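You operate a simulated robot arm through the tools that you are given. There is no shell and no other tool.

Carry out the task below with a simulated two-armed robot. There is one attempt and no reset: what you move stays moved.

JOB
Put the small red roll on the top of the wide table away on the high shelf of the stock shelving. Take the purple pad and put it on the top of the slatted rack. Put the orange cord on the grinder half of the long workbench. Open the tower drawer. Do these in any order. Set down upright: small red roll.

It is judged by the outcome, as a careful person would: the job done as asked, and still so three seconds after it is handed in. It fails if anything else is knocked over, pushed out of place, dropped, spilled or broken.

ROBOT AND FRAMES
Two 7-joint arms with fingered hands on one trunk, on a base that drives. Base frame: it is fixed to the floor where the robot stands at the start and does not move with it; the origin is under the middle of the robot, x ahead of it, y to its left, z up; the surface under the hand at the start is at about z = 0.8. Readings come in m, degrees, newtons and seconds.
The left shoulder is at the start at [0.06, 0.177, 0.75], the right one opposite. With the tool pointing down near the work surface each hand reaches from about 0.44 to 0.96 m from the robot's upright axis, wherever it stands, measured 20 degrees to its own side. Places, roughly: grinder half of the long workbench (24x30 cm) [5.54, 0.42, 0.92]; high shelf of the stock shelving [0.8, -4, 1.7]; orange cord (10x10x3 cm) [3.9, 0.2, 0.9]; purple pad (17x11x6 cm) [2.5, -1.4, 0.8]; small red roll (7x7x8 cm) [0.5, 0.2, 0.8]; top of the slatted rack [3, 2.9, 0.9]; tower drawer [2.8, -3.6, 0.2]. Payload 4 kg a hand.
The TCP of each hand is the grasp point between the finger pads, 0.037 m short of the fingertips. In the tool frame z runs along the fingers and y along their closing line. The gripper opens to 0.124 m. The gripper's body begins 0.043 m behind the TCP. The gripper is a hand of 3 fingers: y runs from the thumb to the fingers, the wrist lies at [-0.015, -0.108, -0.202] in the tool frame, and closing takes about 1.5 s.
Orientation is told as [roll, pitch, yaw] about the base's x, y, z axes, in that order, counted from this pose: with the fingers straight down and the wrist toward the robot, the tool's x, y and z point along [0, 1, 0], [1, 0, 0] and [0, 0, -1] of the base frame.

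CONTROLS
- The arms move only by the tool step_arm. It takes "left_deltas", "right_deltas" or both (then of equal length, played together; a hand with none holds still); each is a list of rows, each a list of 2 entries, a list of its own where there are three numbers: the turn, a rotation vector about the tool's x, y, z in degrees, then the shift along the tool's x, y, z in m. In form: [[[wx, wy, wz], [dx, dy, dz]], ...]. A call has 1 to 20 rows; each row shifts and turns the commanded pose from where the row before left it, along the tool's axes as they then stand. "left_hand" and "right_hand" are, for a hand that has rows, the gripper command, from -1 (fully open) to 1 (shut), values between in proportion, set as the call begins (left out, the last holds). Each row takes 0.2 s and may step no farther than 0.05 m and 8.6 degrees from the row before; otherwise, or with a gripper value out of range, the whole call is refused. Where a pose cannot be reached the arm comes as near as it can. A force on the tool above 40 N (or 10 N above the force at the start of the call, whichever is more), or a blocked arm, ends the call early, and 0.2 s more pass. Each finger travels about 0.072 m/s and halts on what it meets, pressing with about 30 N; the grip force reading is that of the motor and also rises with nothing between the fingers. The clock runs only during rows and for 0.2 s after the last one: add rows that do not move to give the fingers time. It gives the time, the measured TCP pose, the force on the tool (base axes), the opening and the grip force at its end, in the units of the frame above (readings bear some noise), with the torque about the TCP (base axes, N m) and any sound that the robot's microphone picked up.
- Cameras (640 x 400 px; columns grow to the right, rows downward): "scene" is now at [0.0492, 0.0309, 1.3988]; the picture's right is [0.36, -0.93, 0.00], its down [-0.63, -0.24, -0.74] and it looks along [0.69, 0.26, -0.67] (base axes); focal length 247 px, centre (320, 200). "left" rides on the left gripper at [-0.064, -0.076, -0.137] in its tool frame; the picture's right is [-0.84, -0.26, 0.48], its down [0.48, -0.76, 0.43] and it looks along [0.26, 0.60, 0.76] (tool axes); focal length 256 px, centre (320, 200). "right" rides on the right gripper at [0.064, -0.076, -0.137] in its tool frame; the picture's right is [-0.84, 0.26, -0.48], its down [-0.48, -0.76, 0.43] and it looks along [-0.26, 0.60, 0.76] (tool axes); focal length 256 px, centre (320, 200). There is no depth. A picture from a camera that has moved, and an enlarged one, comes with that camera's place and axes in the base frame and with its lens.
- snapshot(camera): a new picture of that camera. It takes no simulated time.
- lift_body(by): slides the trunk up (or, below 0, down) by that many m; the arms and the scene camera ride with it, the base frame stays. It gives what a move gives, with no picture.
- steer(legs): drives the robot by 1 to 6 legs, each [ahead, left, turn to the left] in m, m and degrees, along the robot's own axes; the way and the turn of a leg run together, so that a leg with both is an arc; at most 1.5 m and 180 degrees a leg. The arms and the cameras ride along, it lands a little off, and it stops where it bumps. It gives what a move gives.
- set_fingers(index, middle, thumb_bend, thumb_turn, hand): sets how far each is bent, from 0 (flat) to 1 (curled in); at 0.3 the hand is open as for a grip, at 0.7 the pads meet at the TCP. One left out holds its place. A second passes; each finger stops where it meets its share of the squeeze, and holds until it gets a number again. A gripper value or a shape takes the hand back. It gives what a move gives, with no picture; readings hold the bend of each and the force on the fingers (four entries, about 0 where the hand has none), thumb and palm. thumb_turn goes from beside the hand (0) to across from the fingers (1), as for a grip.
- preshape(shape, hand): the hand has 3 fingers and takes this shape, open, in about a second: jaw (thumb against the fingers, like two jaws); tri (thumb and two fingers); tip (a fingertip pinch); poke (one finger out to press); point (the index stretched); flat (the hand flat); cup (the hand cupped); fist (a fist). The gripper value then closes the fingers along that shape, each until it touches; the sizes above hold for jaw. It gives what a move gives, with no picture.
- aim_head(pan, tilt): turns the head with the scene camera to pan (to the left, within 86 degrees either way) and tilt (down, from -29 to 69), counted from straight ahead of the robot. It gives what a move gives.
- inspect(camera, box): a new picture of the part [left, top, right, bottom] of that camera's present view, enlarged. It takes no simulated time.
- hand_in(): hands the job in; it is judged then, once.

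Nothing tells you exact positions but the pictures and the camera data. Unless the task says otherwise, let go and move clear before handing in.

The tools are called after "Emit:" as name(argument=value, ...) on one line, values as JSON. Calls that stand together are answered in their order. step_arm: Moves the arms, as the interface text tells. Its arguments: {"type":"object","properties":{"left_deltas":{"type":"array","items":{"type":"array"}},"left_hand":{"type":"number"},"right_deltas":{"type":"array","items":{"type":"array"}},"right_hand":{"type":"number"}},"required":[]} The other tools are called the same way: lift_body (by) slides the trunk up or down; preshape (shape, hand) gives the hand a shape; set_fingers (index, middle, thumb_bend, thumb_turn, hand) moves the fingers one by one; steer (legs) drives the base; aim_head (pan, tilt) turns the head that bears the scene camera; snapshot (camera) takes a picture; inspect (camera, box) takes an enlarged picture of a part of a camera's view; hand_in () hands the job in.

At the start:

```text
time: 0.0
left_position: [0.479, 0.5012, 1.0353]
left_tool_rot: [-0.1, -0.1, -0.1]
left_ft_force: [0.1, 0.5, -0.9]
left_ft_torque: [0.01, -0.02, 0.02]
left_opening: 0.1235
left_grip_force: 0.1
left_shape: jaw
left_bend: [0.3, 0.3, 0.3, 0.98]
left_finger forces: [0.0, 0.0, 0.0, 0.1, 0.0, 0.0]
right_position: [0.5195, -0.0044, 1.0208]
right_tool_rot: [-0.1, 0.0, 0.0]
right_ft_force: [0.6, 0.7, 0.0]
right_ft_torque: [0.0, -0.01, 0.01]
right_opening: 0.1235
right_grip_force: 0.0
right_shape: jaw
right_bend: [0.3, 0.3, 0.3, 0.98]
right_finger forces: [0.1, 0.1, 0.0, 0.0, 0.0, 0.0]
trunk travel left (down, up): [-0.275, 0.315]
robot x, y, heading: [0.0009, -0.001, -0.1]
head pan, tilt: [20.9, 42.4]
```

scene: 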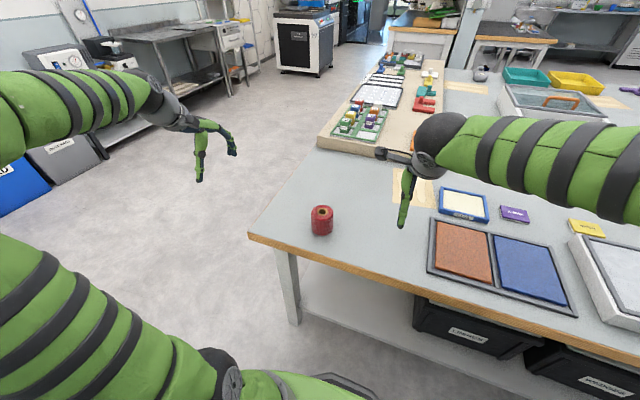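
right: 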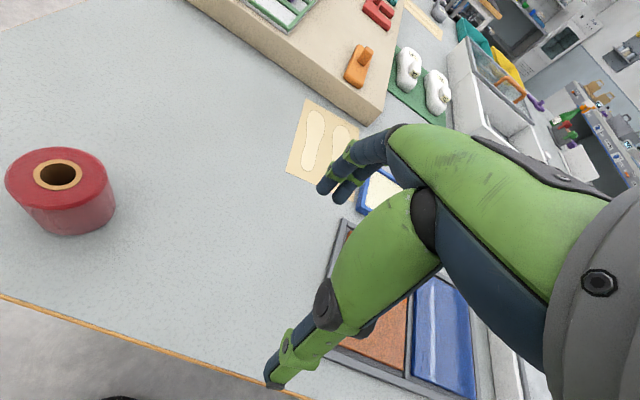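
left: 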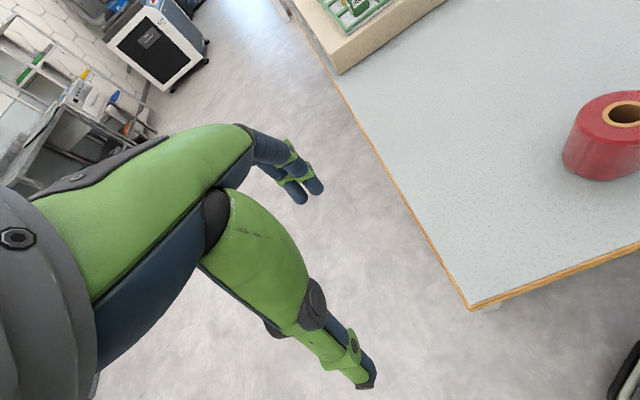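

I see the red roll on the near left corner of the wide table at about [0.54, 0.21, 0.84]. Before I touch anything I'll look around with the head.

Emit:
inspect(camera="scene", box=[240, 160, 400, 260])

Emit:
aim_head(pan=0, tilt=15)

Emit:
snapshot(camera="scene")

Emit:
aim_head(pan=-60, tilt=15)

Emit:
snapshot(camera="scene")

Emit:
aim_head(pan=50, tilt=15)

Emit:
snapshot(camera="scene")

```text
4.00 times, centred on (320, 210) of scene
camera zoom: at [0.0492, 0.0309, 1.3988], right [0.36, -0.93, 0.0], down [-0.63, -0.24, -0.74], along [0.69, 0.26, -0.67], focal length 990 px, centre (320, 160)
```

zoom: 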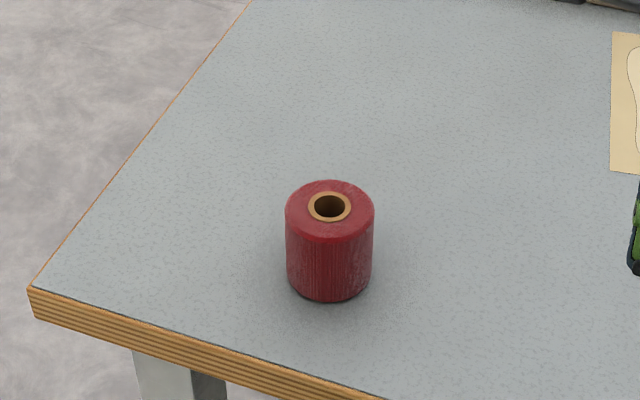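

```text
time: 0.9
left_position: [0.4789, 0.5009, 1.0352]
left_tool_rot: [0.0, 0.0, 0.0]
left_ft_force: [0.8, -0.2, -0.5]
left_ft_torque: [0.03, 0.02, 0.02]
left_opening: 0.1239
left_grip_force: 0.0
left_shape: jaw
left_bend: [0.3, 0.3, 0.3, 0.98]
left_finger forces: [0.1, 0.1, 0.1, 0.0, 0.0, 0.0]
right_position: [0.5199, -0.0056, 1.0208]
right_tool_rot: [0.0, -0.1, 0.0]
right_ft_force: [0.0, -0.5, -0.2]
right_ft_torque: [0.04, 0.02, 0.04]
right_opening: 0.1235
right_grip_force: 0.0
right_shape: jaw
right_bend: [0.3, 0.3, 0.3, 0.98]
right_finger forces: [0.0, 0.1, 0.1, 0.0, 0.0, 0.0]
trunk travel left (down, up): [-0.275, 0.315]
robot x, y, heading: [0.0006, -0.003, 0.1]
head pan, tilt: [0.0, 15.0]
```

```text
taken
camera scene: at [0.0647, 0.0012, 1.4418], right [0.0, -1.0, 0.0], down [-0.26, 0.0, -0.97], along [0.97, 0.0, -0.26], focal length 247 px, centre (320, 200)
```

scene: 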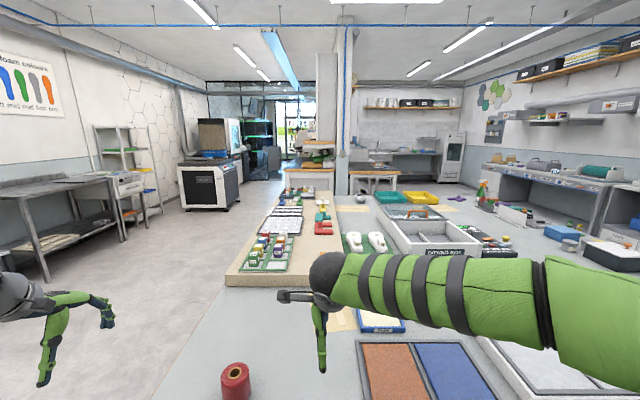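

```text
time: 2.2
left_position: [0.4795, 0.4998, 1.0359]
left_tool_rot: [0.0, 0.0, 0.0]
left_ft_force: [-0.2, -1.1, -1.0]
left_ft_torque: [-0.01, 0.01, 0.02]
left_opening: 0.1234
left_grip_force: 0.1
left_shape: jaw
left_bend: [0.3, 0.3, 0.3, 0.98]
left_finger forces: [0.0, 0.0, 0.0, 0.0, 0.0, 0.0]
right_position: [0.519, -0.0051, 1.021]
right_tool_rot: [-0.1, 0.0, 0.0]
right_ft_force: [0.2, -0.1, 0.5]
right_ft_torque: [0.01, 0.03, 0.04]
right_opening: 0.1237
right_grip_force: 0.1
right_shape: jaw
right_bend: [0.3, 0.3, 0.3, 0.98]
right_finger forces: [0.0, 0.0, 0.0, 0.0, 0.0, 0.0]
trunk travel left (down, up): [-0.275, 0.315]
robot x, y, heading: [0.0028, -0.0032, 0.1]
head pan, tilt: [-60.0, 15.0]
```

```text
taken
camera scene: at [0.0181, -0.0797, 1.4419], right [-0.87, -0.5, 0.0], down [-0.13, 0.22, -0.97], along [0.48, -0.84, -0.26], focal length 247 px, centre (320, 200)
```

scene: 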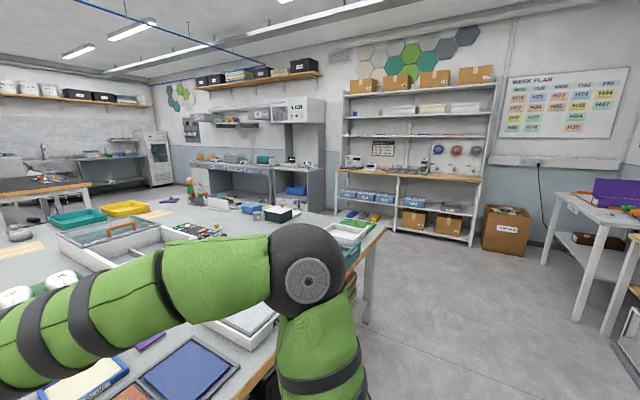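

```text
time: 4.1
left_position: [0.4795, 0.5002, 1.0354]
left_tool_rot: [0.0, -0.1, -0.1]
left_ft_force: [0.8, -0.2, 1.8]
left_ft_torque: [0.01, -0.01, -0.03]
left_opening: 0.1237
left_grip_force: 0.1
left_shape: jaw
left_bend: [0.3, 0.3, 0.3, 0.98]
left_finger forces: [0.1, 0.0, 0.0, 0.0, 0.0, 0.0]
right_position: [0.5201, -0.0052, 1.0201]
right_tool_rot: [0.1, 0.1, 0.0]
right_ft_force: [-0.2, -0.4, 0.2]
right_ft_torque: [0.01, 0.0, 0.03]
right_opening: 0.1239
right_grip_force: 0.2
right_shape: jaw
right_bend: [0.3, 0.3, 0.3, 0.98]
right_finger forces: [0.1, 0.0, 0.0, 0.1, 0.0, 0.0]
trunk travel left (down, up): [-0.275, 0.315]
robot x, y, heading: [0.0022, 0.0027, 0.2]
head pan, tilt: [50.0, 15.0]
```

```text
taken
camera scene: at [0.0314, 0.0727, 1.4418], right [0.77, -0.64, 0.0], down [-0.17, -0.2, -0.97], along [0.62, 0.74, -0.26], focal length 247 px, centre (320, 200)
```

scene: 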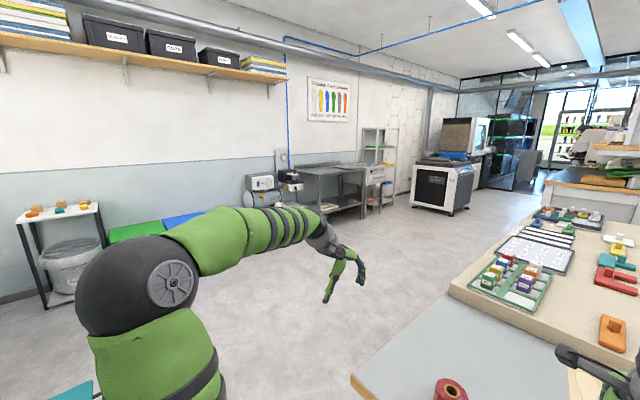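

The red roll stands upright alone near the table corner, and the stock shelving is to the far right with its high shelf one below the top. I'll check the sides, then back off to make room for a horizontal grasp.

Emit:
aim_head(pan=86, tilt=30)

Emit:
snapshot(camera="scene")

Emit:
aim_head(pan=-86, tilt=30)

Emit:
snapshot(camera="scene")

```text
time: 5.1
left_position: [0.4799, 0.5, 1.0355]
left_tool_rot: [0.1, 0.0, 0.0]
left_ft_force: [0.1, 0.6, 0.0]
left_ft_torque: [0.0, 0.02, 0.02]
left_opening: 0.1238
left_grip_force: 0.1
left_shape: jaw
left_bend: [0.3, 0.3, 0.3, 0.98]
left_finger forces: [0.0, 0.0, 0.0, 0.0, 0.0, 0.0]
right_position: [0.521, -0.0049, 1.0203]
right_tool_rot: [0.1, 0.0, 0.1]
right_ft_force: [0.4, -0.7, 0.4]
right_ft_torque: [0.04, 0.02, -0.01]
right_opening: 0.1235
right_grip_force: 0.1
right_shape: jaw
right_bend: [0.3, 0.3, 0.3, 0.98]
right_finger forces: [0.0, 0.0, 0.1, 0.0, 0.0, 0.0]
trunk travel left (down, up): [-0.275, 0.315]
robot x, y, heading: [0.0031, 0.0018, -0.2]
head pan, tilt: [85.9, 30.0]
```

```text
taken
camera scene: at [-0.0222, 0.0914, 1.4177], right [1.0, -0.07, 0.0], down [-0.04, -0.5, -0.87], along [0.06, 0.86, -0.5], focal length 247 px, centre (320, 200)
```

scene: 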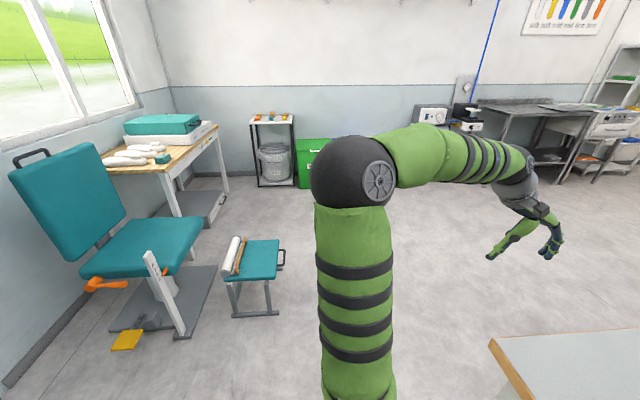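

```text
time: 7.7
left_position: [0.4794, 0.4994, 1.0366]
left_tool_rot: [-0.1, 0.0, 0.0]
left_ft_force: [0.2, 0.4, 0.3]
left_ft_torque: [-0.01, -0.02, 0.02]
left_opening: 0.1236
left_grip_force: 0.1
left_shape: jaw
left_bend: [0.3, 0.3, 0.3, 0.98]
left_finger forces: [0.1, 0.0, 0.1, 0.1, 0.0, 0.0]
right_position: [0.5199, -0.0061, 1.0206]
right_tool_rot: [0.0, 0.0, 0.0]
right_ft_force: [0.2, -0.8, 0.7]
right_ft_torque: [-0.02, 0.04, -0.01]
right_opening: 0.1235
right_grip_force: 0.1
right_shape: jaw
right_bend: [0.3, 0.3, 0.3, 0.98]
right_finger forces: [0.0, 0.1, 0.0, 0.0, 0.0, 0.1]
trunk travel left (down, up): [-0.275, 0.315]
robot x, y, heading: [0.0044, 0.0007, -0.3]
head pan, tilt: [-85.9, 30.0]
```

```text
taken
camera scene: at [-0.0223, -0.089, 1.4177], right [-1.0, -0.07, 0.0], down [-0.04, 0.5, -0.87], along [0.06, -0.86, -0.5], focal length 247 px, centre (320, 200)
```

scene: 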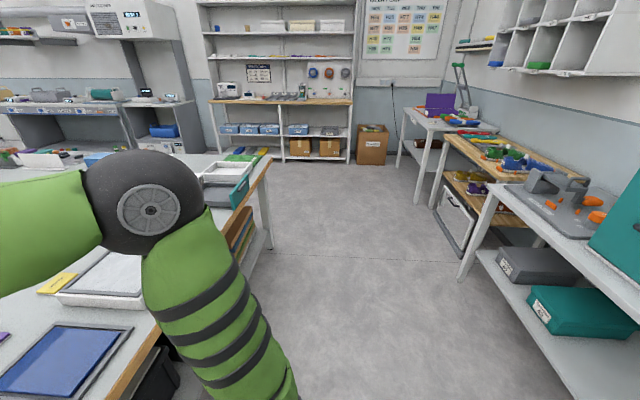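

Behind me there's about a metre of clear floor, with a bench row at x≈-1. I'll back off 0.27 m and turn the left hand to a horizontal grasp: fingers forward, thumb to the right.

Emit:
steer(legs=[[-0.27, 0, 0]])

Emit:
step_arm(left_deltas=[[[-4.949, -4.949, -4.949], [0, 0, 0]], [[-4.949, -4.949, -4.949], [0, 0, 0]], [[-4.949, -4.949, -4.949], [0, 0, 0]], [[-4.949, -4.949, -4.949], [0, 0, 0]], [[-4.949, -4.949, -4.949], [0, 0, 0]], [[-4.949, -4.949, -4.949], [0, 0, 0]], [[-4.949, -4.949, -4.949], [0, 0, 0]], [[-4.949, -4.949, -4.949], [0, 0, 0]], [[-4.949, -4.949, -4.949], [0, 0, 0]], [[-4.949, -4.949, -4.949], [0, 0, 0]], [[-4.949, -4.949, -4.949], [0, 0, 0]], [[-4.949, -4.949, -4.949], [0, 0, 0]], [[-4.949, -4.949, -4.949], [0, 0, 0]], [[-4.949, -4.949, -4.949], [0, 0, 0]]])

Emit:
aim_head(pan=20, tilt=40)

Emit:
snapshot(camera="scene")

Emit:
snapshot(camera="left")

```text
time: 9.7
left_position: [0.2002, 0.5011, 1.0351]
left_tool_rot: [0.0, 0.0, 0.1]
left_ft_force: [-0.5, -0.5, 0.3]
left_ft_torque: [-0.01, -0.01, 0.02]
left_opening: 0.1235
left_grip_force: 0.0
left_shape: jaw
left_bend: [0.3, 0.3, 0.3, 0.98]
left_finger forces: [0.0, 0.1, 0.0, 0.0, 0.0, 0.0]
right_position: [0.2414, -0.0045, 1.0213]
right_tool_rot: [0.0, 0.0, 0.1]
right_ft_force: [-0.3, 0.6, 0.3]
right_ft_torque: [0.02, -0.02, 0.0]
right_opening: 0.1235
right_grip_force: 0.0
right_shape: jaw
right_bend: [0.3, 0.3, 0.3, 0.98]
right_finger forces: [0.1, 0.1, 0.1, 0.0, 0.0, 0.1]
trunk travel left (down, up): [-0.275, 0.315]
robot x, y, heading: [-0.2797, -0.0004, 0.2]
head pan, tilt: [-85.9, 30.0]
```

```text
time: 12.7
left_position: [0.2043, 0.5046, 1.0384]
left_tool_rot: [-90.1, 0.1, 90.1]
left_ft_force: [-1.3, -0.3, -0.4]
left_ft_torque: [0.0, 0.0, 0.02]
left_opening: 0.1237
left_grip_force: 0.1
left_shape: jaw
left_bend: [0.3, 0.3, 0.3, 0.98]
left_finger forces: [0.0, 0.0, 0.0, 0.0, 0.0, 0.0]
left hand out of reach, approached as far as the arm can: row 14
right_position: [0.2427, -0.0049, 1.0207]
right_tool_rot: [-0.1, 0.1, 0.0]
right_ft_force: [-0.8, -0.1, 0.2]
right_ft_torque: [-0.01, 0.0, -0.01]
right_opening: 0.1237
right_grip_force: 0.0
right_shape: jaw
right_bend: [0.3, 0.3, 0.3, 0.98]
right_finger forces: [0.0, 0.1, 0.1, 0.0, 0.0, 0.0]
trunk travel left (down, up): [-0.275, 0.315]
robot x, y, heading: [-0.2783, -0.0014, -0.0]
head pan, tilt: [-85.9, 30.0]
```

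```text
time: 14.5
left_position: [0.2056, 0.5052, 1.0368]
left_tool_rot: [-90.0, 0.0, 90.1]
left_ft_force: [-0.2, 1.4, 0.9]
left_ft_torque: [0.01, 0.0, 0.02]
left_opening: 0.1237
left_grip_force: 0.2
left_shape: jaw
left_bend: [0.3, 0.3, 0.3, 0.98]
left_finger forces: [0.1, 0.0, 0.1, 0.0, 0.0, 0.0]
right_position: [0.2408, -0.0048, 1.0207]
right_tool_rot: [-0.1, 0.1, 0.1]
right_ft_force: [-0.1, -0.4, 0.9]
right_ft_torque: [0.0, -0.02, 0.02]
right_opening: 0.1236
right_grip_force: 0.1
right_shape: jaw
right_bend: [0.3, 0.3, 0.3, 0.98]
right_finger forces: [0.0, 0.1, 0.0, 0.0, 0.0, 0.0]
trunk travel left (down, up): [-0.275, 0.315]
robot x, y, heading: [-0.2814, -0.0002, 0.1]
head pan, tilt: [20.0, 40.0]
```

```text
taken
camera scene: at [-0.2271, 0.0301, 1.4023], right [0.34, -0.94, 0.0], down [-0.6, -0.22, -0.77], along [0.72, 0.26, -0.64], focal length 247 px, centre (320, 200)
```

scene: 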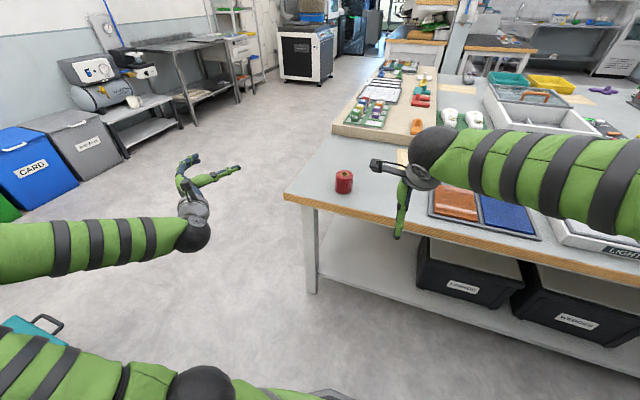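

```text
taken
camera left: at [0.0688, 0.4296, 1.1018], right [0.48, -0.26, 0.84], down [0.44, -0.76, -0.48], along [0.76, 0.6, -0.26], focal length 256 px, centre (320, 200)
```

left: 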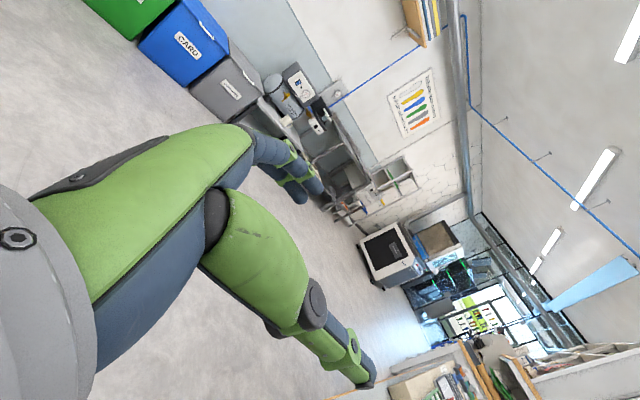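

The left hand took the pose. The roll measures about [0.54, 0.21], so I'll bring the hand to just in front of the table edge at roll height and move the right hand out of the way.

Emit:
step_arm(left_deltas=[[[0, 0, 0], [0.0187, -0.0295, 0.0185]], [[0, 0, 0], [0.0187, -0.0295, 0.0185]], [[0, 0, 0], [0.0187, -0.0295, 0.0185]], [[0, 0, 0], [0.0187, -0.0295, 0.0185]], [[0, 0, 0], [0.0187, -0.0295, 0.0185]], [[0, 0, 0], [0.0187, -0.0295, 0.0185]], [[0, 0, 0], [0.0187, -0.0295, 0.0185]], [[0, 0, 0], [0.0187, -0.0295, 0.0185]], [[0, 0, 0], [0.0187, -0.0295, 0.0185]], [[0, 0, 0], [0.0187, -0.0295, 0.0185]]], right_deltas=[[[0, 0, 0], [-0.03, 0, 0]], [[0, 0, 0], [-0.03, 0, 0]], [[0, 0, 0], [-0.03, 0, 0]], [[0, 0, 0], [-0.03, 0, 0]], [[0, 0, 0], [-0.03, 0, 0]], [[0, 0, 0], [-0.03, 0, 0]], [[0, 0, 0], [-0.03, 0, 0]], [[0, 0, 0], [-0.03, 0, 0]], [[0, 0, 0], [0, 0, 0]], [[0, 0, 0], [0, 0, 0]]])

Emit:
snapshot(camera="scene")

Emit:
snapshot(camera="left")

```text
time: 16.7
left_position: [0.3975, 0.2119, 0.8531]
left_tool_rot: [-90.1, 0.0, 90.1]
left_ft_force: [-0.1, 0.3, 0.2]
left_ft_torque: [-0.01, 0.0, -0.04]
left_opening: 0.1238
left_grip_force: 0.0
left_shape: jaw
left_bend: [0.3, 0.3, 0.3, 0.98]
left_finger forces: [0.0, 0.1, 0.0, 0.0, 0.1, 0.1]
left hand out of reach, approached as far as the arm can: row 1
right_position: [0.2412, -0.2449, 1.0176]
right_tool_rot: [0.0, 0.0, 0.1]
right_ft_force: [-0.8, 0.2, -0.4]
right_ft_torque: [-0.01, -0.02, 0.0]
right_opening: 0.1236
right_grip_force: 0.1
right_shape: jaw
right_bend: [0.3, 0.3, 0.3, 0.98]
right_finger forces: [0.1, 0.1, 0.1, 0.1, 0.1, 0.0]
trunk travel left (down, up): [-0.275, 0.315]
robot x, y, heading: [-0.2768, -0.0012, 0.1]
head pan, tilt: [20.0, 40.0]
```

```text
taken
camera scene: at [-0.2269, 0.0301, 1.4023], right [0.34, -0.94, 0.0], down [-0.6, -0.22, -0.77], along [0.72, 0.26, -0.64], focal length 247 px, centre (320, 200)
```

scene: 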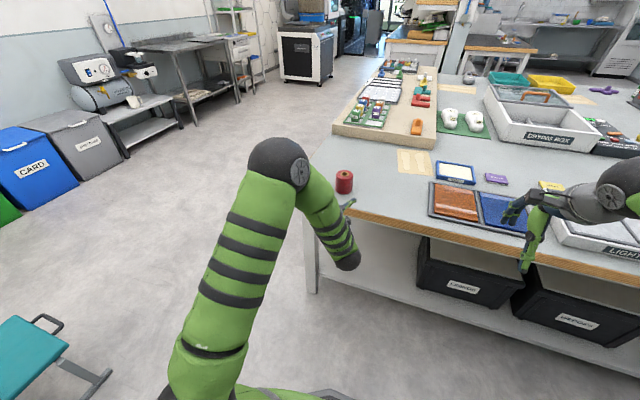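

```text
taken
camera left: at [0.2624, 0.1362, 0.9175], right [0.48, -0.26, 0.84], down [0.44, -0.76, -0.48], along [0.76, 0.6, -0.26], focal length 256 px, centre (320, 200)
```

left: 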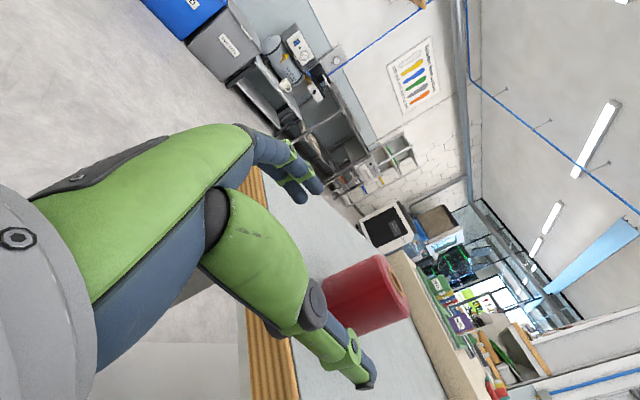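

The roll is squarely between thumb and fingers (computed [0.54, 0.209, 0.837]). I'll advance 0.14 m straight ahead with the fingers open.

Emit:
step_arm(left_deltas=[[[0, 0, 0], [0, 0, 0.028]], [[0, 0, 0], [0, 0, 0.028]], [[0, 0, 0], [0, 0, 0.028]], [[0, 0, 0], [0, 0, 0.028]], [[0, 0, 0], [0, 0, 0.028]], [[0, 0, 0], [0, 0, 0]]])

Emit:
snapshot(camera="left")

Emit:
inspect(camera="scene", box=[240, 120, 400, 220])

```text
time: 18.1
left_position: [0.5371, 0.2127, 0.8552]
left_tool_rot: [-90.1, 0.1, 90.1]
left_ft_force: [0.1, 0.1, 0.8]
left_ft_torque: [0.01, -0.02, -0.01]
left_opening: 0.124
left_grip_force: 0.0
left_shape: jaw
left_bend: [0.3, 0.3, 0.3, 0.98]
left_finger forces: [0.0, 0.0, 0.0, 0.0, 0.0, 0.0]
right_position: [0.2401, -0.2425, 1.0186]
right_tool_rot: [-0.1, 0.0, 0.0]
right_ft_force: [1.0, 0.3, 0.0]
right_ft_torque: [0.02, -0.04, 0.0]
right_opening: 0.1241
right_grip_force: 0.0
right_shape: jaw
right_bend: [0.3, 0.3, 0.3, 0.98]
right_finger forces: [0.0, 0.0, 0.0, 0.0, 0.0, 0.1]
trunk travel left (down, up): [-0.275, 0.315]
robot x, y, heading: [-0.2778, -0.0005, 0.0]
head pan, tilt: [20.0, 40.0]
```

```text
taken
camera left: at [0.3988, 0.1366, 0.9194], right [0.48, -0.26, 0.84], down [0.44, -0.76, -0.48], along [0.76, 0.6, -0.26], focal length 256 px, centre (320, 200)
```

left: 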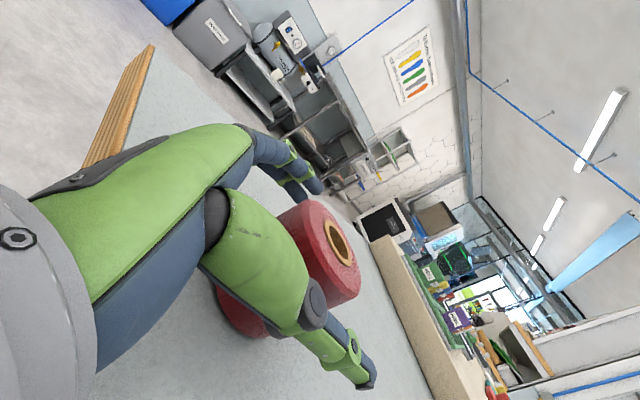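

```text
4.00 times, centred on (320, 170) of scene
camera zoom: at [-0.2268, 0.0301, 1.4023], right [0.34, -0.94, 0.0], down [-0.6, -0.22, -0.77], along [0.72, 0.26, -0.64], focal length 990 px, centre (320, 320)
```

zoom: 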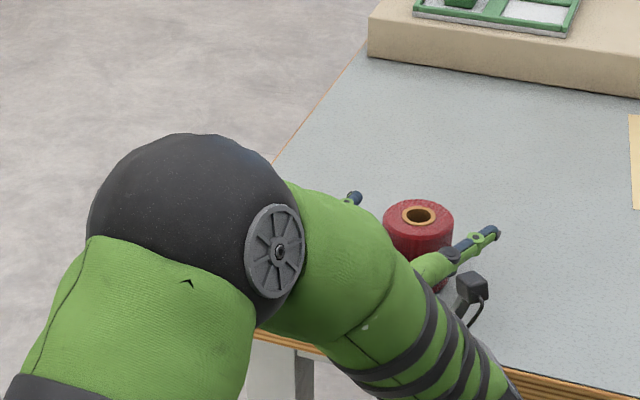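

The roll stands between thumb and fingers with the TCP at its axis. Closing the left hand now.

Emit:
step_arm(left_deltas=[[[0, 0, 0], [0, 0, 0]], [[0, 0, 0], [0, 0, 0]], [[0, 0, 0], [0, 0, 0]], [[0, 0, 0], [0, 0, 0]], [[0, 0, 0], [0, 0, 0]], [[0, 0, 0], [0, 0, 0]], [[0, 0, 0], [0, 0, 0]], [[0, 0, 0], [0, 0, 0]], [[0, 0, 0], [0, 0, 0]]], left_hand=1)

Emit:
snapshot(camera="left")

Emit:
inspect(camera="scene", box=[240, 120, 400, 220])

```text
time: 20.1
left_position: [0.5357, 0.2119, 0.8561]
left_tool_rot: [-89.9, 0.0, 90.0]
left_ft_force: [0.6, -1.0, 1.0]
left_ft_torque: [0.0, -0.04, -0.01]
left_opening: 0.0771
left_grip_force: 29.8
left_shape: jaw
left_bend: [0.42, 0.46, 0.5, 0.99]
left_finger forces: [21.7, 10.8, 0.0, 0.0, 33.5, 0.0]
right_position: [0.2399, -0.2447, 1.0194]
right_tool_rot: [0.0, 0.0, 0.1]
right_ft_force: [-0.8, 0.7, 0.0]
right_ft_torque: [0.04, 0.02, 0.01]
right_opening: 0.124
right_grip_force: 0.0
right_shape: jaw
right_bend: [0.3, 0.3, 0.3, 0.98]
right_finger forces: [0.1, 0.1, 0.0, 0.1, 0.0, 0.0]
trunk travel left (down, up): [-0.275, 0.315]
robot x, y, heading: [-0.2774, -0.0029, 0.0]
head pan, tilt: [20.0, 40.0]
```

```text
taken
camera left: at [0.3984, 0.1366, 0.9195], right [0.48, -0.26, 0.84], down [0.44, -0.76, -0.48], along [0.76, 0.6, -0.26], focal length 256 px, centre (320, 200)
```

left: 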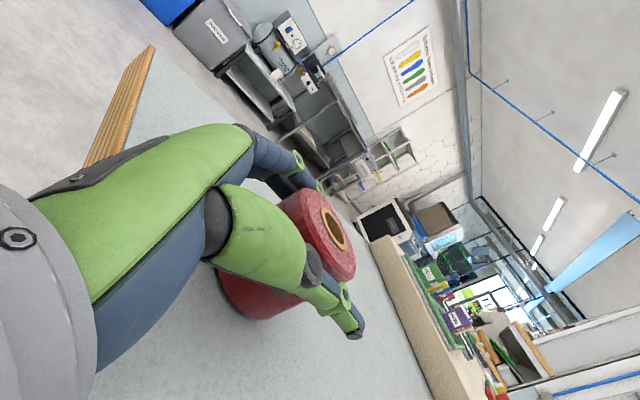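

```text
4.00 times, centred on (320, 170) of scene
camera zoom: at [-0.227, 0.03, 1.4023], right [0.34, -0.94, 0.0], down [-0.6, -0.22, -0.77], along [0.72, 0.26, -0.64], focal length 990 px, centre (320, 320)
```

zoom: 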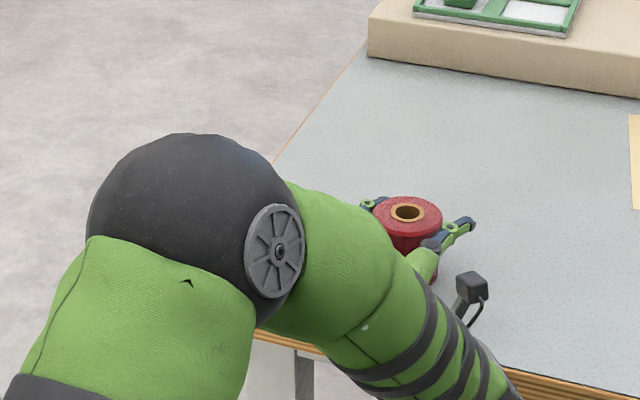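

The grip reads firm (thumb 33 N, index 22 N, middle 11 N). I'll lift the roll straight up about 15 cm and check it.

Emit:
step_arm(left_deltas=[[[0, 0, 0], [-0.02, 0, 0]], [[0, 0, 0], [-0.03, 0, 0]], [[0, 0, 0], [-0.03, 0, 0]], [[0, 0, 0], [-0.03, 0, 0]], [[0, 0, 0], [-0.03, 0, 0]], [[0, 0, 0], [-0.03, 0, 0]]])

Emit:
snapshot(camera="left")

Emit:
snapshot(camera="scene")

```text
time: 21.5
left_position: [0.5375, 0.2109, 1.0235]
left_tool_rot: [-90.1, 0.0, 90.2]
left_ft_force: [0.7, 0.1, -1.2]
left_ft_torque: [-0.02, 0.02, 0.01]
left_opening: 0.0776
left_grip_force: 29.7
left_shape: jaw
left_bend: [0.42, 0.46, 0.5, 0.99]
left_finger forces: [21.8, 10.9, 0.0, 0.1, 33.2, 0.0]
right_position: [0.2403, -0.2437, 1.0186]
right_tool_rot: [0.0, -0.1, 0.1]
right_ft_force: [0.5, -0.6, -0.2]
right_ft_torque: [0.0, 0.02, 0.01]
right_opening: 0.1235
right_grip_force: 0.0
right_shape: jaw
right_bend: [0.3, 0.3, 0.3, 0.98]
right_finger forces: [0.0, 0.0, 0.1, 0.0, 0.1, 0.1]
trunk travel left (down, up): [-0.275, 0.315]
robot x, y, heading: [-0.2807, 0.0016, 0.3]
head pan, tilt: [20.0, 40.0]
```

```text
taken
camera left: at [0.4007, 0.1358, 1.0874], right [0.48, -0.26, 0.84], down [0.44, -0.76, -0.48], along [0.76, 0.6, -0.26], focal length 256 px, centre (320, 200)
```

left: 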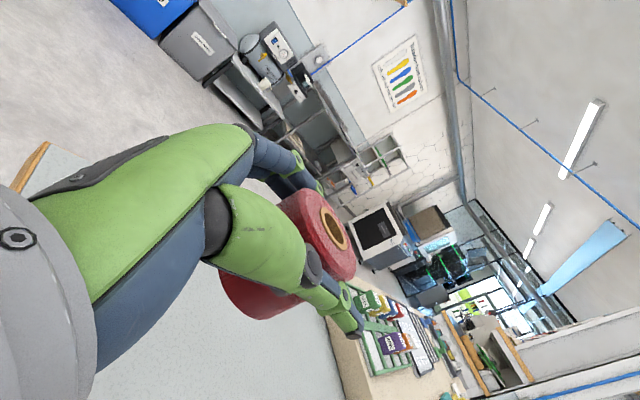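

```text
taken
camera scene: at [-0.227, 0.03, 1.4023], right [0.34, -0.94, 0.0], down [-0.6, -0.22, -0.77], along [0.72, 0.26, -0.64], focal length 247 px, centre (320, 200)
```

scene: 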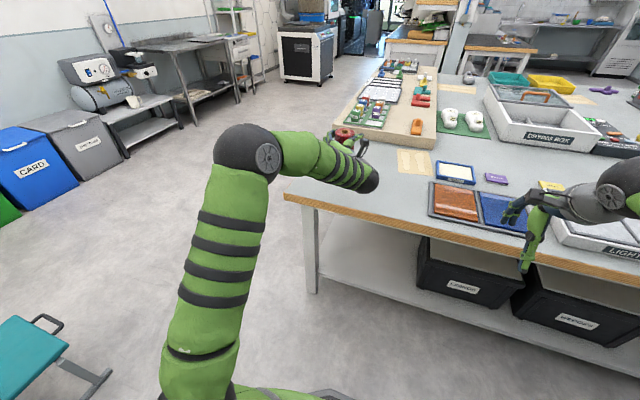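

The roll lifted cleanly and is upright. I'll draw the hand in toward the body, turn right 90°, and look toward the shelving.

Emit:
step_arm(left_deltas=[[[0, 0, 0], [0, 0, -0.04]], [[0, 0, 0], [0, 0, -0.04]], [[0, 0, 0], [0, 0, -0.04]], [[0, 0, 0], [0, 0, -0.04]], [[0, 0, 0], [0, 0, -0.04]], [[0, 0, 0], [0, 0, -0.04]]])

Emit:
steer(legs=[[0, 0, -45], [0, 0, -45]])

Emit:
aim_head(pan=0, tilt=25)

Emit:
snapshot(camera="scene")

```text
time: 22.9
left_position: [0.2978, 0.2128, 1.022]
left_tool_rot: [-90.0, 0.0, 90.1]
left_ft_force: [-0.3, 1.0, -1.2]
left_ft_torque: [-0.03, 0.03, -0.01]
left_opening: 0.0774
left_grip_force: 29.7
left_shape: jaw
left_bend: [0.42, 0.46, 0.5, 0.99]
left_finger forces: [21.8, 10.9, 0.1, 0.1, 33.2, 0.1]
right_position: [0.2401, -0.2439, 1.0178]
right_tool_rot: [0.1, 0.0, 0.1]
right_ft_force: [0.0, -0.1, 0.5]
right_ft_torque: [-0.02, 0.01, 0.01]
right_opening: 0.1235
right_grip_force: 0.1
right_shape: jaw
right_bend: [0.3, 0.3, 0.3, 0.98]
right_finger forces: [0.0, 0.1, 0.1, 0.1, 0.0, 0.0]
trunk travel left (down, up): [-0.275, 0.315]
robot x, y, heading: [-0.2785, -0.0015, 0.0]
head pan, tilt: [20.0, 40.0]
```

```text
time: 27.4
left_position: [-0.0678, -0.5767, 1.022]
left_tool_rot: [-90.1, 0.0, -0.2]
left_ft_force: [-0.6, -0.3, -1.0]
left_ft_torque: [-0.02, 0.03, 0.0]
left_opening: 0.0772
left_grip_force: 30.7
left_shape: jaw
left_bend: [0.42, 0.46, 0.5, 0.99]
left_finger forces: [21.4, 10.7, 0.0, 0.0, 32.8, 0.0]
right_position: [-0.5252, -0.5183, 1.0191]
right_tool_rot: [-0.1, 0.1, -90.4]
right_ft_force: [0.7, -1.1, 0.1]
right_ft_torque: [-0.01, -0.03, 0.02]
right_opening: 0.1238
right_grip_force: 0.0
right_shape: jaw
right_bend: [0.3, 0.3, 0.3, 0.98]
right_finger forces: [0.1, 0.0, 0.0, 0.0, 0.0, 0.0]
trunk travel left (down, up): [-0.275, 0.315]
robot x, y, heading: [-0.2825, -0.0015, -90.3]
head pan, tilt: [20.0, 40.0]
```

```text
time: 28.3
left_position: [-0.0676, -0.5775, 1.0214]
left_tool_rot: [-90.0, 0.0, -0.4]
left_ft_force: [-0.6, 0.0, -0.8]
left_ft_torque: [-0.01, 0.01, -0.01]
left_opening: 0.0774
left_grip_force: 30.2
left_shape: jaw
left_bend: [0.42, 0.46, 0.5, 0.99]
left_finger forces: [21.4, 10.8, 0.0, 0.0, 32.6, 0.0]
right_position: [-0.5249, -0.5182, 1.0183]
right_tool_rot: [0.1, 0.1, -90.2]
right_ft_force: [-0.2, -0.5, 0.0]
right_ft_torque: [0.03, 0.01, -0.01]
right_opening: 0.1237
right_grip_force: 0.0
right_shape: jaw
right_bend: [0.3, 0.3, 0.3, 0.98]
right_finger forces: [0.0, 0.1, 0.0, 0.0, 0.1, 0.0]
trunk travel left (down, up): [-0.275, 0.315]
robot x, y, heading: [-0.2786, -0.0016, -90.5]
head pan, tilt: [0.0, 25.0]
```

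```text
taken
camera scene: at [-0.2773, -0.0614, 1.4256], right [-1.0, 0.0, 0.0], down [0.0, 0.42, -0.91], along [0.0, -0.91, -0.42], focal length 247 px, centre (320, 200)
```

scene: 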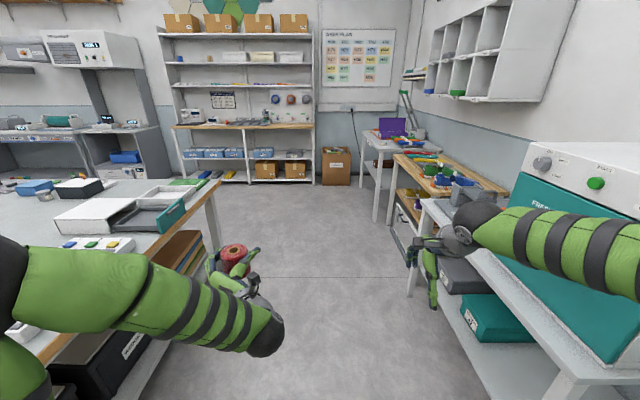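

I'm facing the shelving down the aisle with the roll held in front. I'll check the right elbow's clearance to the bench machine before driving.

Emit:
aim_head(pan=-60, tilt=35)

Emit:
snapshot(camera="scene")

Emit:
aim_head(pan=60, tilt=35)

Emit:
snapshot(camera="scene")

```text
time: 29.6
left_position: [-0.0693, -0.578, 1.0223]
left_tool_rot: [-89.9, 0.1, -0.3]
left_ft_force: [-0.2, 0.4, -1.6]
left_ft_torque: [0.02, 0.0, 0.01]
left_opening: 0.077
left_grip_force: 30.1
left_shape: jaw
left_bend: [0.42, 0.46, 0.5, 0.99]
left_finger forces: [21.4, 10.8, 0.0, 0.0, 32.7, 0.0]
right_position: [-0.5258, -0.5186, 1.0184]
right_tool_rot: [-0.1, 0.0, -90.3]
right_ft_force: [-0.6, 0.3, 1.5]
right_ft_torque: [0.0, -0.02, 0.01]
right_opening: 0.1238
right_grip_force: 0.0
right_shape: jaw
right_bend: [0.3, 0.3, 0.3, 0.98]
right_finger forces: [0.0, 0.0, 0.0, 0.0, 0.0, 0.0]
trunk travel left (down, up): [-0.275, 0.315]
robot x, y, heading: [-0.2807, 0.0022, -90.2]
head pan, tilt: [-60.0, 35.0]
```

```text
taken
camera scene: at [-0.3533, -0.0129, 1.4099], right [-0.5, 0.87, 0.0], down [0.5, 0.28, -0.82], along [-0.71, -0.41, -0.57], focal length 247 px, centre (320, 200)
```

scene: 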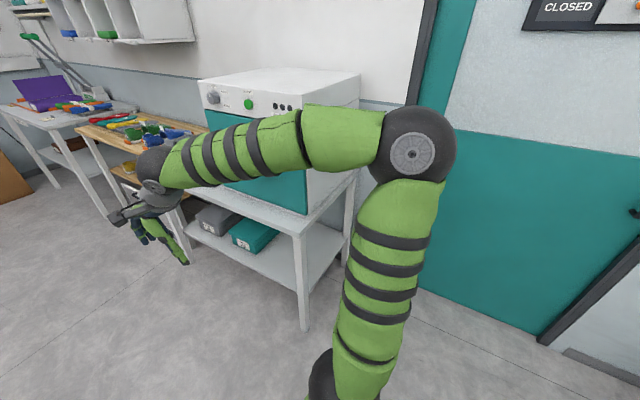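

```text
time: 31.6
left_position: [-0.0683, -0.5769, 1.0224]
left_tool_rot: [-90.0, 0.0, -0.3]
left_ft_force: [0.0, -0.8, -0.5]
left_ft_torque: [0.0, 0.03, 0.03]
left_opening: 0.0774
left_grip_force: 29.9
left_shape: jaw
left_bend: [0.42, 0.46, 0.5, 0.99]
left_finger forces: [21.4, 10.8, 0.1, 0.0, 32.8, 0.0]
right_position: [-0.5242, -0.5178, 1.0188]
right_tool_rot: [0.0, 0.0, -90.3]
right_ft_force: [0.4, 0.0, 0.0]
right_ft_torque: [0.01, 0.0, -0.02]
right_opening: 0.1239
right_grip_force: 0.1
right_shape: jaw
right_bend: [0.3, 0.3, 0.3, 0.98]
right_finger forces: [0.0, 0.0, 0.0, 0.0, 0.0, 0.0]
trunk travel left (down, up): [-0.275, 0.315]
robot x, y, heading: [-0.2779, -0.0047, -89.9]
head pan, tilt: [60.0, 35.0]
```

```text
taken
camera scene: at [-0.2008, -0.0137, 1.4098], right [-0.5, -0.86, 0.0], down [-0.5, 0.29, -0.82], along [0.71, -0.41, -0.57], focal length 247 px, centre (320, 200)
```

scene: 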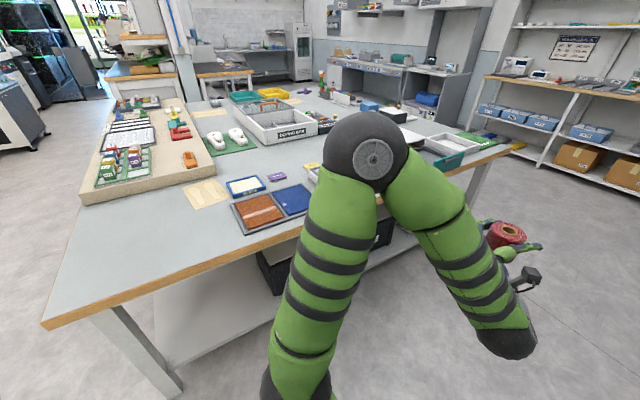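

The right elbow sits about 0.1 m from the bench machine, so I'll shift 0.13 m toward the table side first. Then I'll drive down the aisle to y≈-2.5 and look at the shelving.

Emit:
steer(legs=[[0, 0.14, 0], [1.3, 0, 0], [1.2, 0, 0]])

Emit:
aim_head(pan=0, tilt=5)

Emit:
snapshot(camera="scene")

Emit:
aim_head(pan=40, tilt=5)

Emit:
snapshot(camera="scene")

```text
time: 44.7
left_position: [0.055, -3.0651, 1.0216]
left_tool_rot: [-90.0, 0.0, -1.0]
left_ft_force: [0.0, 0.3, -1.4]
left_ft_torque: [0.03, 0.01, 0.01]
left_opening: 0.0772
left_grip_force: 30.3
left_shape: jaw
left_bend: [0.42, 0.46, 0.5, 0.99]
left_finger forces: [21.4, 10.8, 0.0, 0.0, 32.7, 0.1]
right_position: [-0.3993, -2.9997, 1.0191]
right_tool_rot: [0.0, -0.1, -91.1]
right_ft_force: [-1.0, 0.6, -0.5]
right_ft_torque: [-0.01, 0.0, -0.02]
right_opening: 0.1237
right_grip_force: 0.1
right_shape: jaw
right_bend: [0.3, 0.3, 0.3, 0.98]
right_finger forces: [0.0, 0.0, 0.1, 0.0, 0.0, 0.0]
trunk travel left (down, up): [-0.275, 0.315]
robot x, y, heading: [-0.1464, -2.4859, -91.2]
head pan, tilt: [60.0, 35.0]
```

```text
time: 46.0
left_position: [0.0545, -3.0652, 1.0234]
left_tool_rot: [-90.1, 0.0, -1.0]
left_ft_force: [-0.1, -0.8, -0.3]
left_ft_torque: [-0.01, 0.02, 0.02]
left_opening: 0.0772
left_grip_force: 30.2
left_shape: jaw
left_bend: [0.42, 0.46, 0.5, 0.99]
left_finger forces: [21.4, 10.9, 0.0, 0.0, 32.8, 0.0]
right_position: [-0.3998, -2.9993, 1.0182]
right_tool_rot: [0.0, 0.0, -91.2]
right_ft_force: [0.2, -0.4, 0.9]
right_ft_torque: [-0.06, 0.01, 0.01]
right_opening: 0.1235
right_grip_force: 0.0
right_shape: jaw
right_bend: [0.3, 0.3, 0.3, 0.98]
right_finger forces: [0.0, 0.1, 0.1, 0.0, 0.0, 0.0]
trunk travel left (down, up): [-0.275, 0.315]
robot x, y, heading: [-0.1488, -2.4823, -91.1]
head pan, tilt: [0.0, 5.0]
```

```text
taken
camera scene: at [-0.1463, -2.5462, 1.458], right [-1.0, 0.02, 0.0], down [0.0, 0.09, -1.0], along [-0.02, -1.0, -0.09], focal length 247 px, centre (320, 200)
```

scene: 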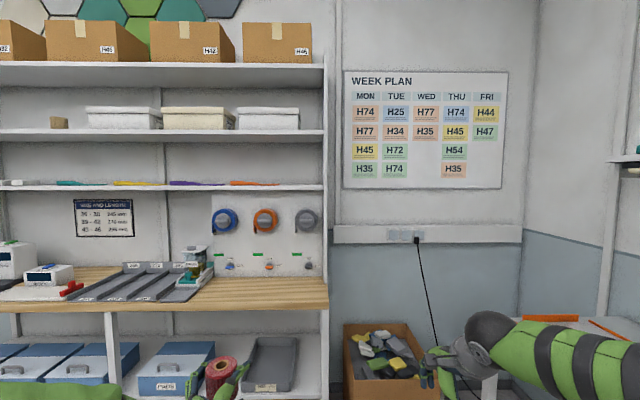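

```text
time: 47.0
left_position: [0.054, -3.0658, 1.022]
left_tool_rot: [-90.0, 0.1, -1.1]
left_ft_force: [-0.7, 0.8, -1.0]
left_ft_torque: [0.0, 0.03, -0.01]
left_opening: 0.0775
left_grip_force: 30.0
left_shape: jaw
left_bend: [0.42, 0.46, 0.5, 0.99]
left_finger forces: [21.4, 10.8, 0.1, 0.0, 32.7, 0.1]
right_position: [-0.4006, -2.9995, 1.0188]
right_tool_rot: [0.0, 0.1, -91.1]
right_ft_force: [-1.1, 0.4, -0.5]
right_ft_torque: [0.02, 0.03, -0.01]
right_opening: 0.1238
right_grip_force: 0.0
right_shape: jaw
right_bend: [0.3, 0.3, 0.3, 0.98]
right_finger forces: [0.0, 0.0, 0.1, 0.1, 0.1, 0.0]
trunk travel left (down, up): [-0.275, 0.315]
robot x, y, heading: [-0.1433, -2.4859, -91.0]
head pan, tilt: [40.0, 5.0]
```

```text
taken
camera scene: at [-0.087, -2.5259, 1.458], right [-0.78, -0.63, 0.0], down [-0.05, 0.07, -1.0], along [0.62, -0.78, -0.09], focal length 247 px, centre (320, 200)
```

scene: 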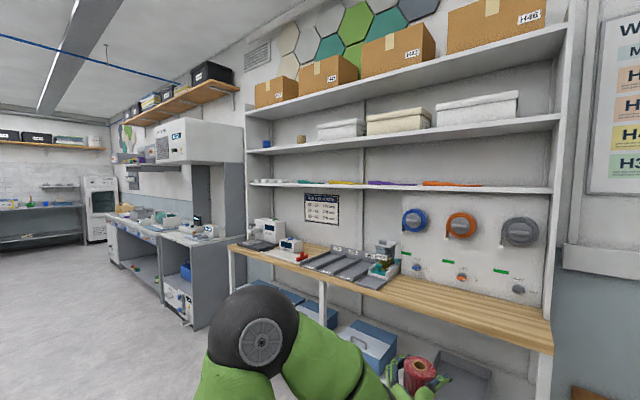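

The high shelf (with white lidded boxes) is the one under the top shelf, and its left half looks free beside two small items. I'll raise the trunk fully and test how far the left arm reaches at shelf height.

Emit:
lift_body(by=0.31)

Emit:
step_arm(left_deltas=[[[0, 0, 0], [-0.045, 0, 0]], [[0, 0, 0], [-0.045, 0, 0]], [[0, 0, 0], [-0.045, 0, 0]], [[0, 0, 0], [-0.045, 0, 0]], [[0, 0, 0], [-0.045, 0, 0]], [[0, 0, 0], [-0.045, 0, 0]], [[0, 0, 0], [-0.045, 0, 0]], [[0, 0, 0], [-0.045, 0, 0]], [[0, 0, 0], [-0.045, 0, 0]], [[0, 0, 0], [-0.045, 0, 0]], [[0, 0, 0], [-0.02, 0, 0]]])

Emit:
snapshot(camera="scene")

```text
time: 50.1
left_position: [0.0557, -3.0673, 1.3325]
left_tool_rot: [-90.0, 0.0, -1.2]
left_ft_force: [0.3, -0.7, -0.9]
left_ft_torque: [0.02, 0.03, 0.01]
left_opening: 0.0771
left_grip_force: 29.7
left_shape: jaw
left_bend: [0.42, 0.46, 0.5, 0.99]
left_finger forces: [21.4, 10.8, 0.1, 0.0, 32.7, 0.0]
right_position: [-0.4007, -2.9991, 1.3275]
right_tool_rot: [0.0, -0.1, -91.1]
right_ft_force: [0.2, 1.1, 0.4]
right_ft_torque: [0.02, 0.01, 0.0]
right_opening: 0.1237
right_grip_force: 0.0
right_shape: jaw
right_bend: [0.3, 0.3, 0.3, 0.98]
right_finger forces: [0.1, 0.0, 0.0, 0.0, 0.1, 0.1]
trunk travel left (down, up): [-0.585, 0.005]
robot x, y, heading: [-0.1434, -2.4855, -91.0]
head pan, tilt: [40.0, 5.0]
```

```text
time: 52.5
left_position: [0.0548, -3.0644, 1.8023]
left_tool_rot: [-90.0, -0.1, -1.1]
left_ft_force: [-0.4, 1.0, -0.9]
left_ft_torque: [0.01, -0.01, -0.01]
left_opening: 0.0771
left_grip_force: 30.5
left_shape: jaw
left_bend: [0.42, 0.46, 0.5, 0.99]
left_finger forces: [21.3, 10.7, 0.0, 0.0, 32.6, 0.0]
right_position: [-0.3996, -2.9996, 1.3289]
right_tool_rot: [0.1, 0.0, -91.1]
right_ft_force: [0.1, 0.1, 0.4]
right_ft_torque: [0.0, 0.03, 0.04]
right_opening: 0.1238
right_grip_force: 0.1
right_shape: jaw
right_bend: [0.3, 0.3, 0.3, 0.98]
right_finger forces: [0.0, 0.0, 0.0, 0.0, 0.1, 0.0]
trunk travel left (down, up): [-0.585, 0.005]
robot x, y, heading: [-0.1472, -2.4846, -90.9]
head pan, tilt: [40.0, 5.0]
```

```text
taken
camera scene: at [-0.0869, -2.5259, 1.768], right [-0.78, -0.63, 0.0], down [-0.05, 0.07, -1.0], along [0.63, -0.78, -0.09], focal length 247 px, centre (320, 200)
```

scene: 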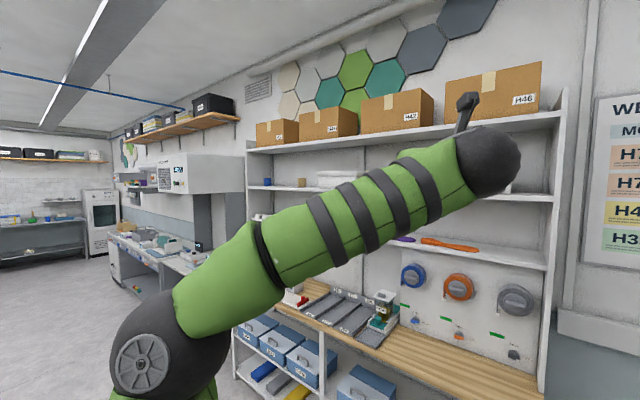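

At 1.80 m the arm still reaches well. I'll zoom in on the high shelf to measure it and find a free spot.

Emit:
inspect(camera="scene", box=[235, 130, 395, 230])

Emit:
aim_head(pan=60, tilt=5)

Emit:
snapshot(camera="scene")

Emit:
snapshot(camera="left")

```text
4.00 times, centred on (315, 180) of scene
camera zoom: at [-0.0869, -2.5259, 1.768], right [-0.78, -0.63, 0.0], down [-0.05, 0.07, -1.0], along [0.63, -0.78, -0.09], focal length 990 px, centre (340, 280)
```

zoom: 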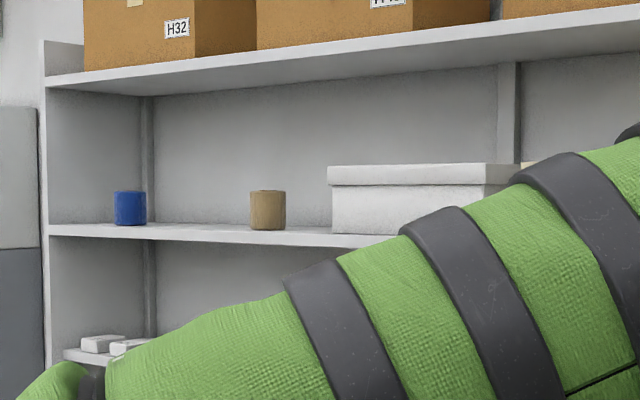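

```text
time: 53.4
left_position: [0.0549, -3.0645, 1.802]
left_tool_rot: [-90.0, 0.0, -1.2]
left_ft_force: [0.0, 0.2, -1.3]
left_ft_torque: [-0.02, 0.04, -0.01]
left_opening: 0.0773
left_grip_force: 30.0
left_shape: jaw
left_bend: [0.42, 0.46, 0.5, 0.99]
left_finger forces: [21.3, 10.8, 0.0, 0.1, 32.6, 0.0]
right_position: [-0.4003, -2.9987, 1.3274]
right_tool_rot: [0.0, 0.0, -91.0]
right_ft_force: [0.5, 0.3, 0.4]
right_ft_torque: [-0.02, 0.05, -0.02]
right_opening: 0.1237
right_grip_force: 0.1
right_shape: jaw
right_bend: [0.3, 0.3, 0.3, 0.98]
right_finger forces: [0.0, 0.0, 0.0, 0.1, 0.1, 0.1]
trunk travel left (down, up): [-0.585, 0.005]
robot x, y, heading: [-0.1473, -2.4824, -90.9]
head pan, tilt: [60.0, 5.0]
```

```text
taken
camera scene: at [-0.066, -2.502, 1.7681], right [-0.52, -0.86, 0.0], down [-0.07, 0.05, -1.0], along [0.85, -0.52, -0.09], focal length 247 px, centre (320, 200)
```

scene: 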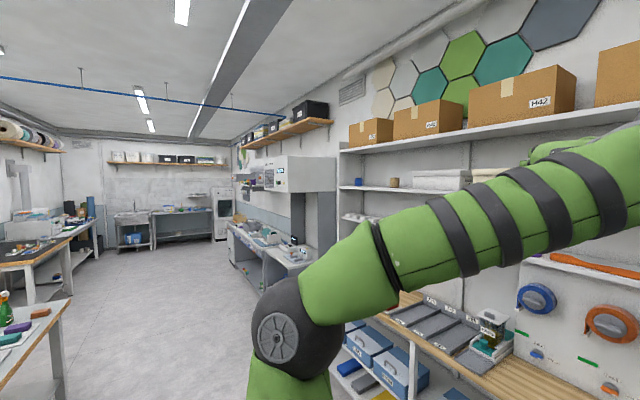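

```text
taken
camera left: at [-0.0195, -2.9259, 1.8652], right [-0.27, -0.48, 0.84], down [-0.77, -0.42, -0.48], along [0.58, -0.77, -0.26], focal length 256 px, centre (320, 200)
```

left: 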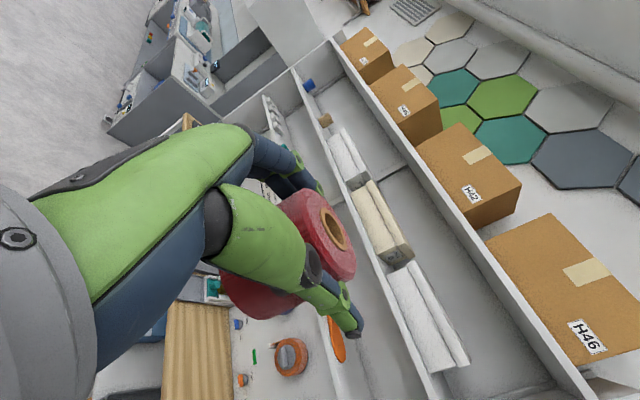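

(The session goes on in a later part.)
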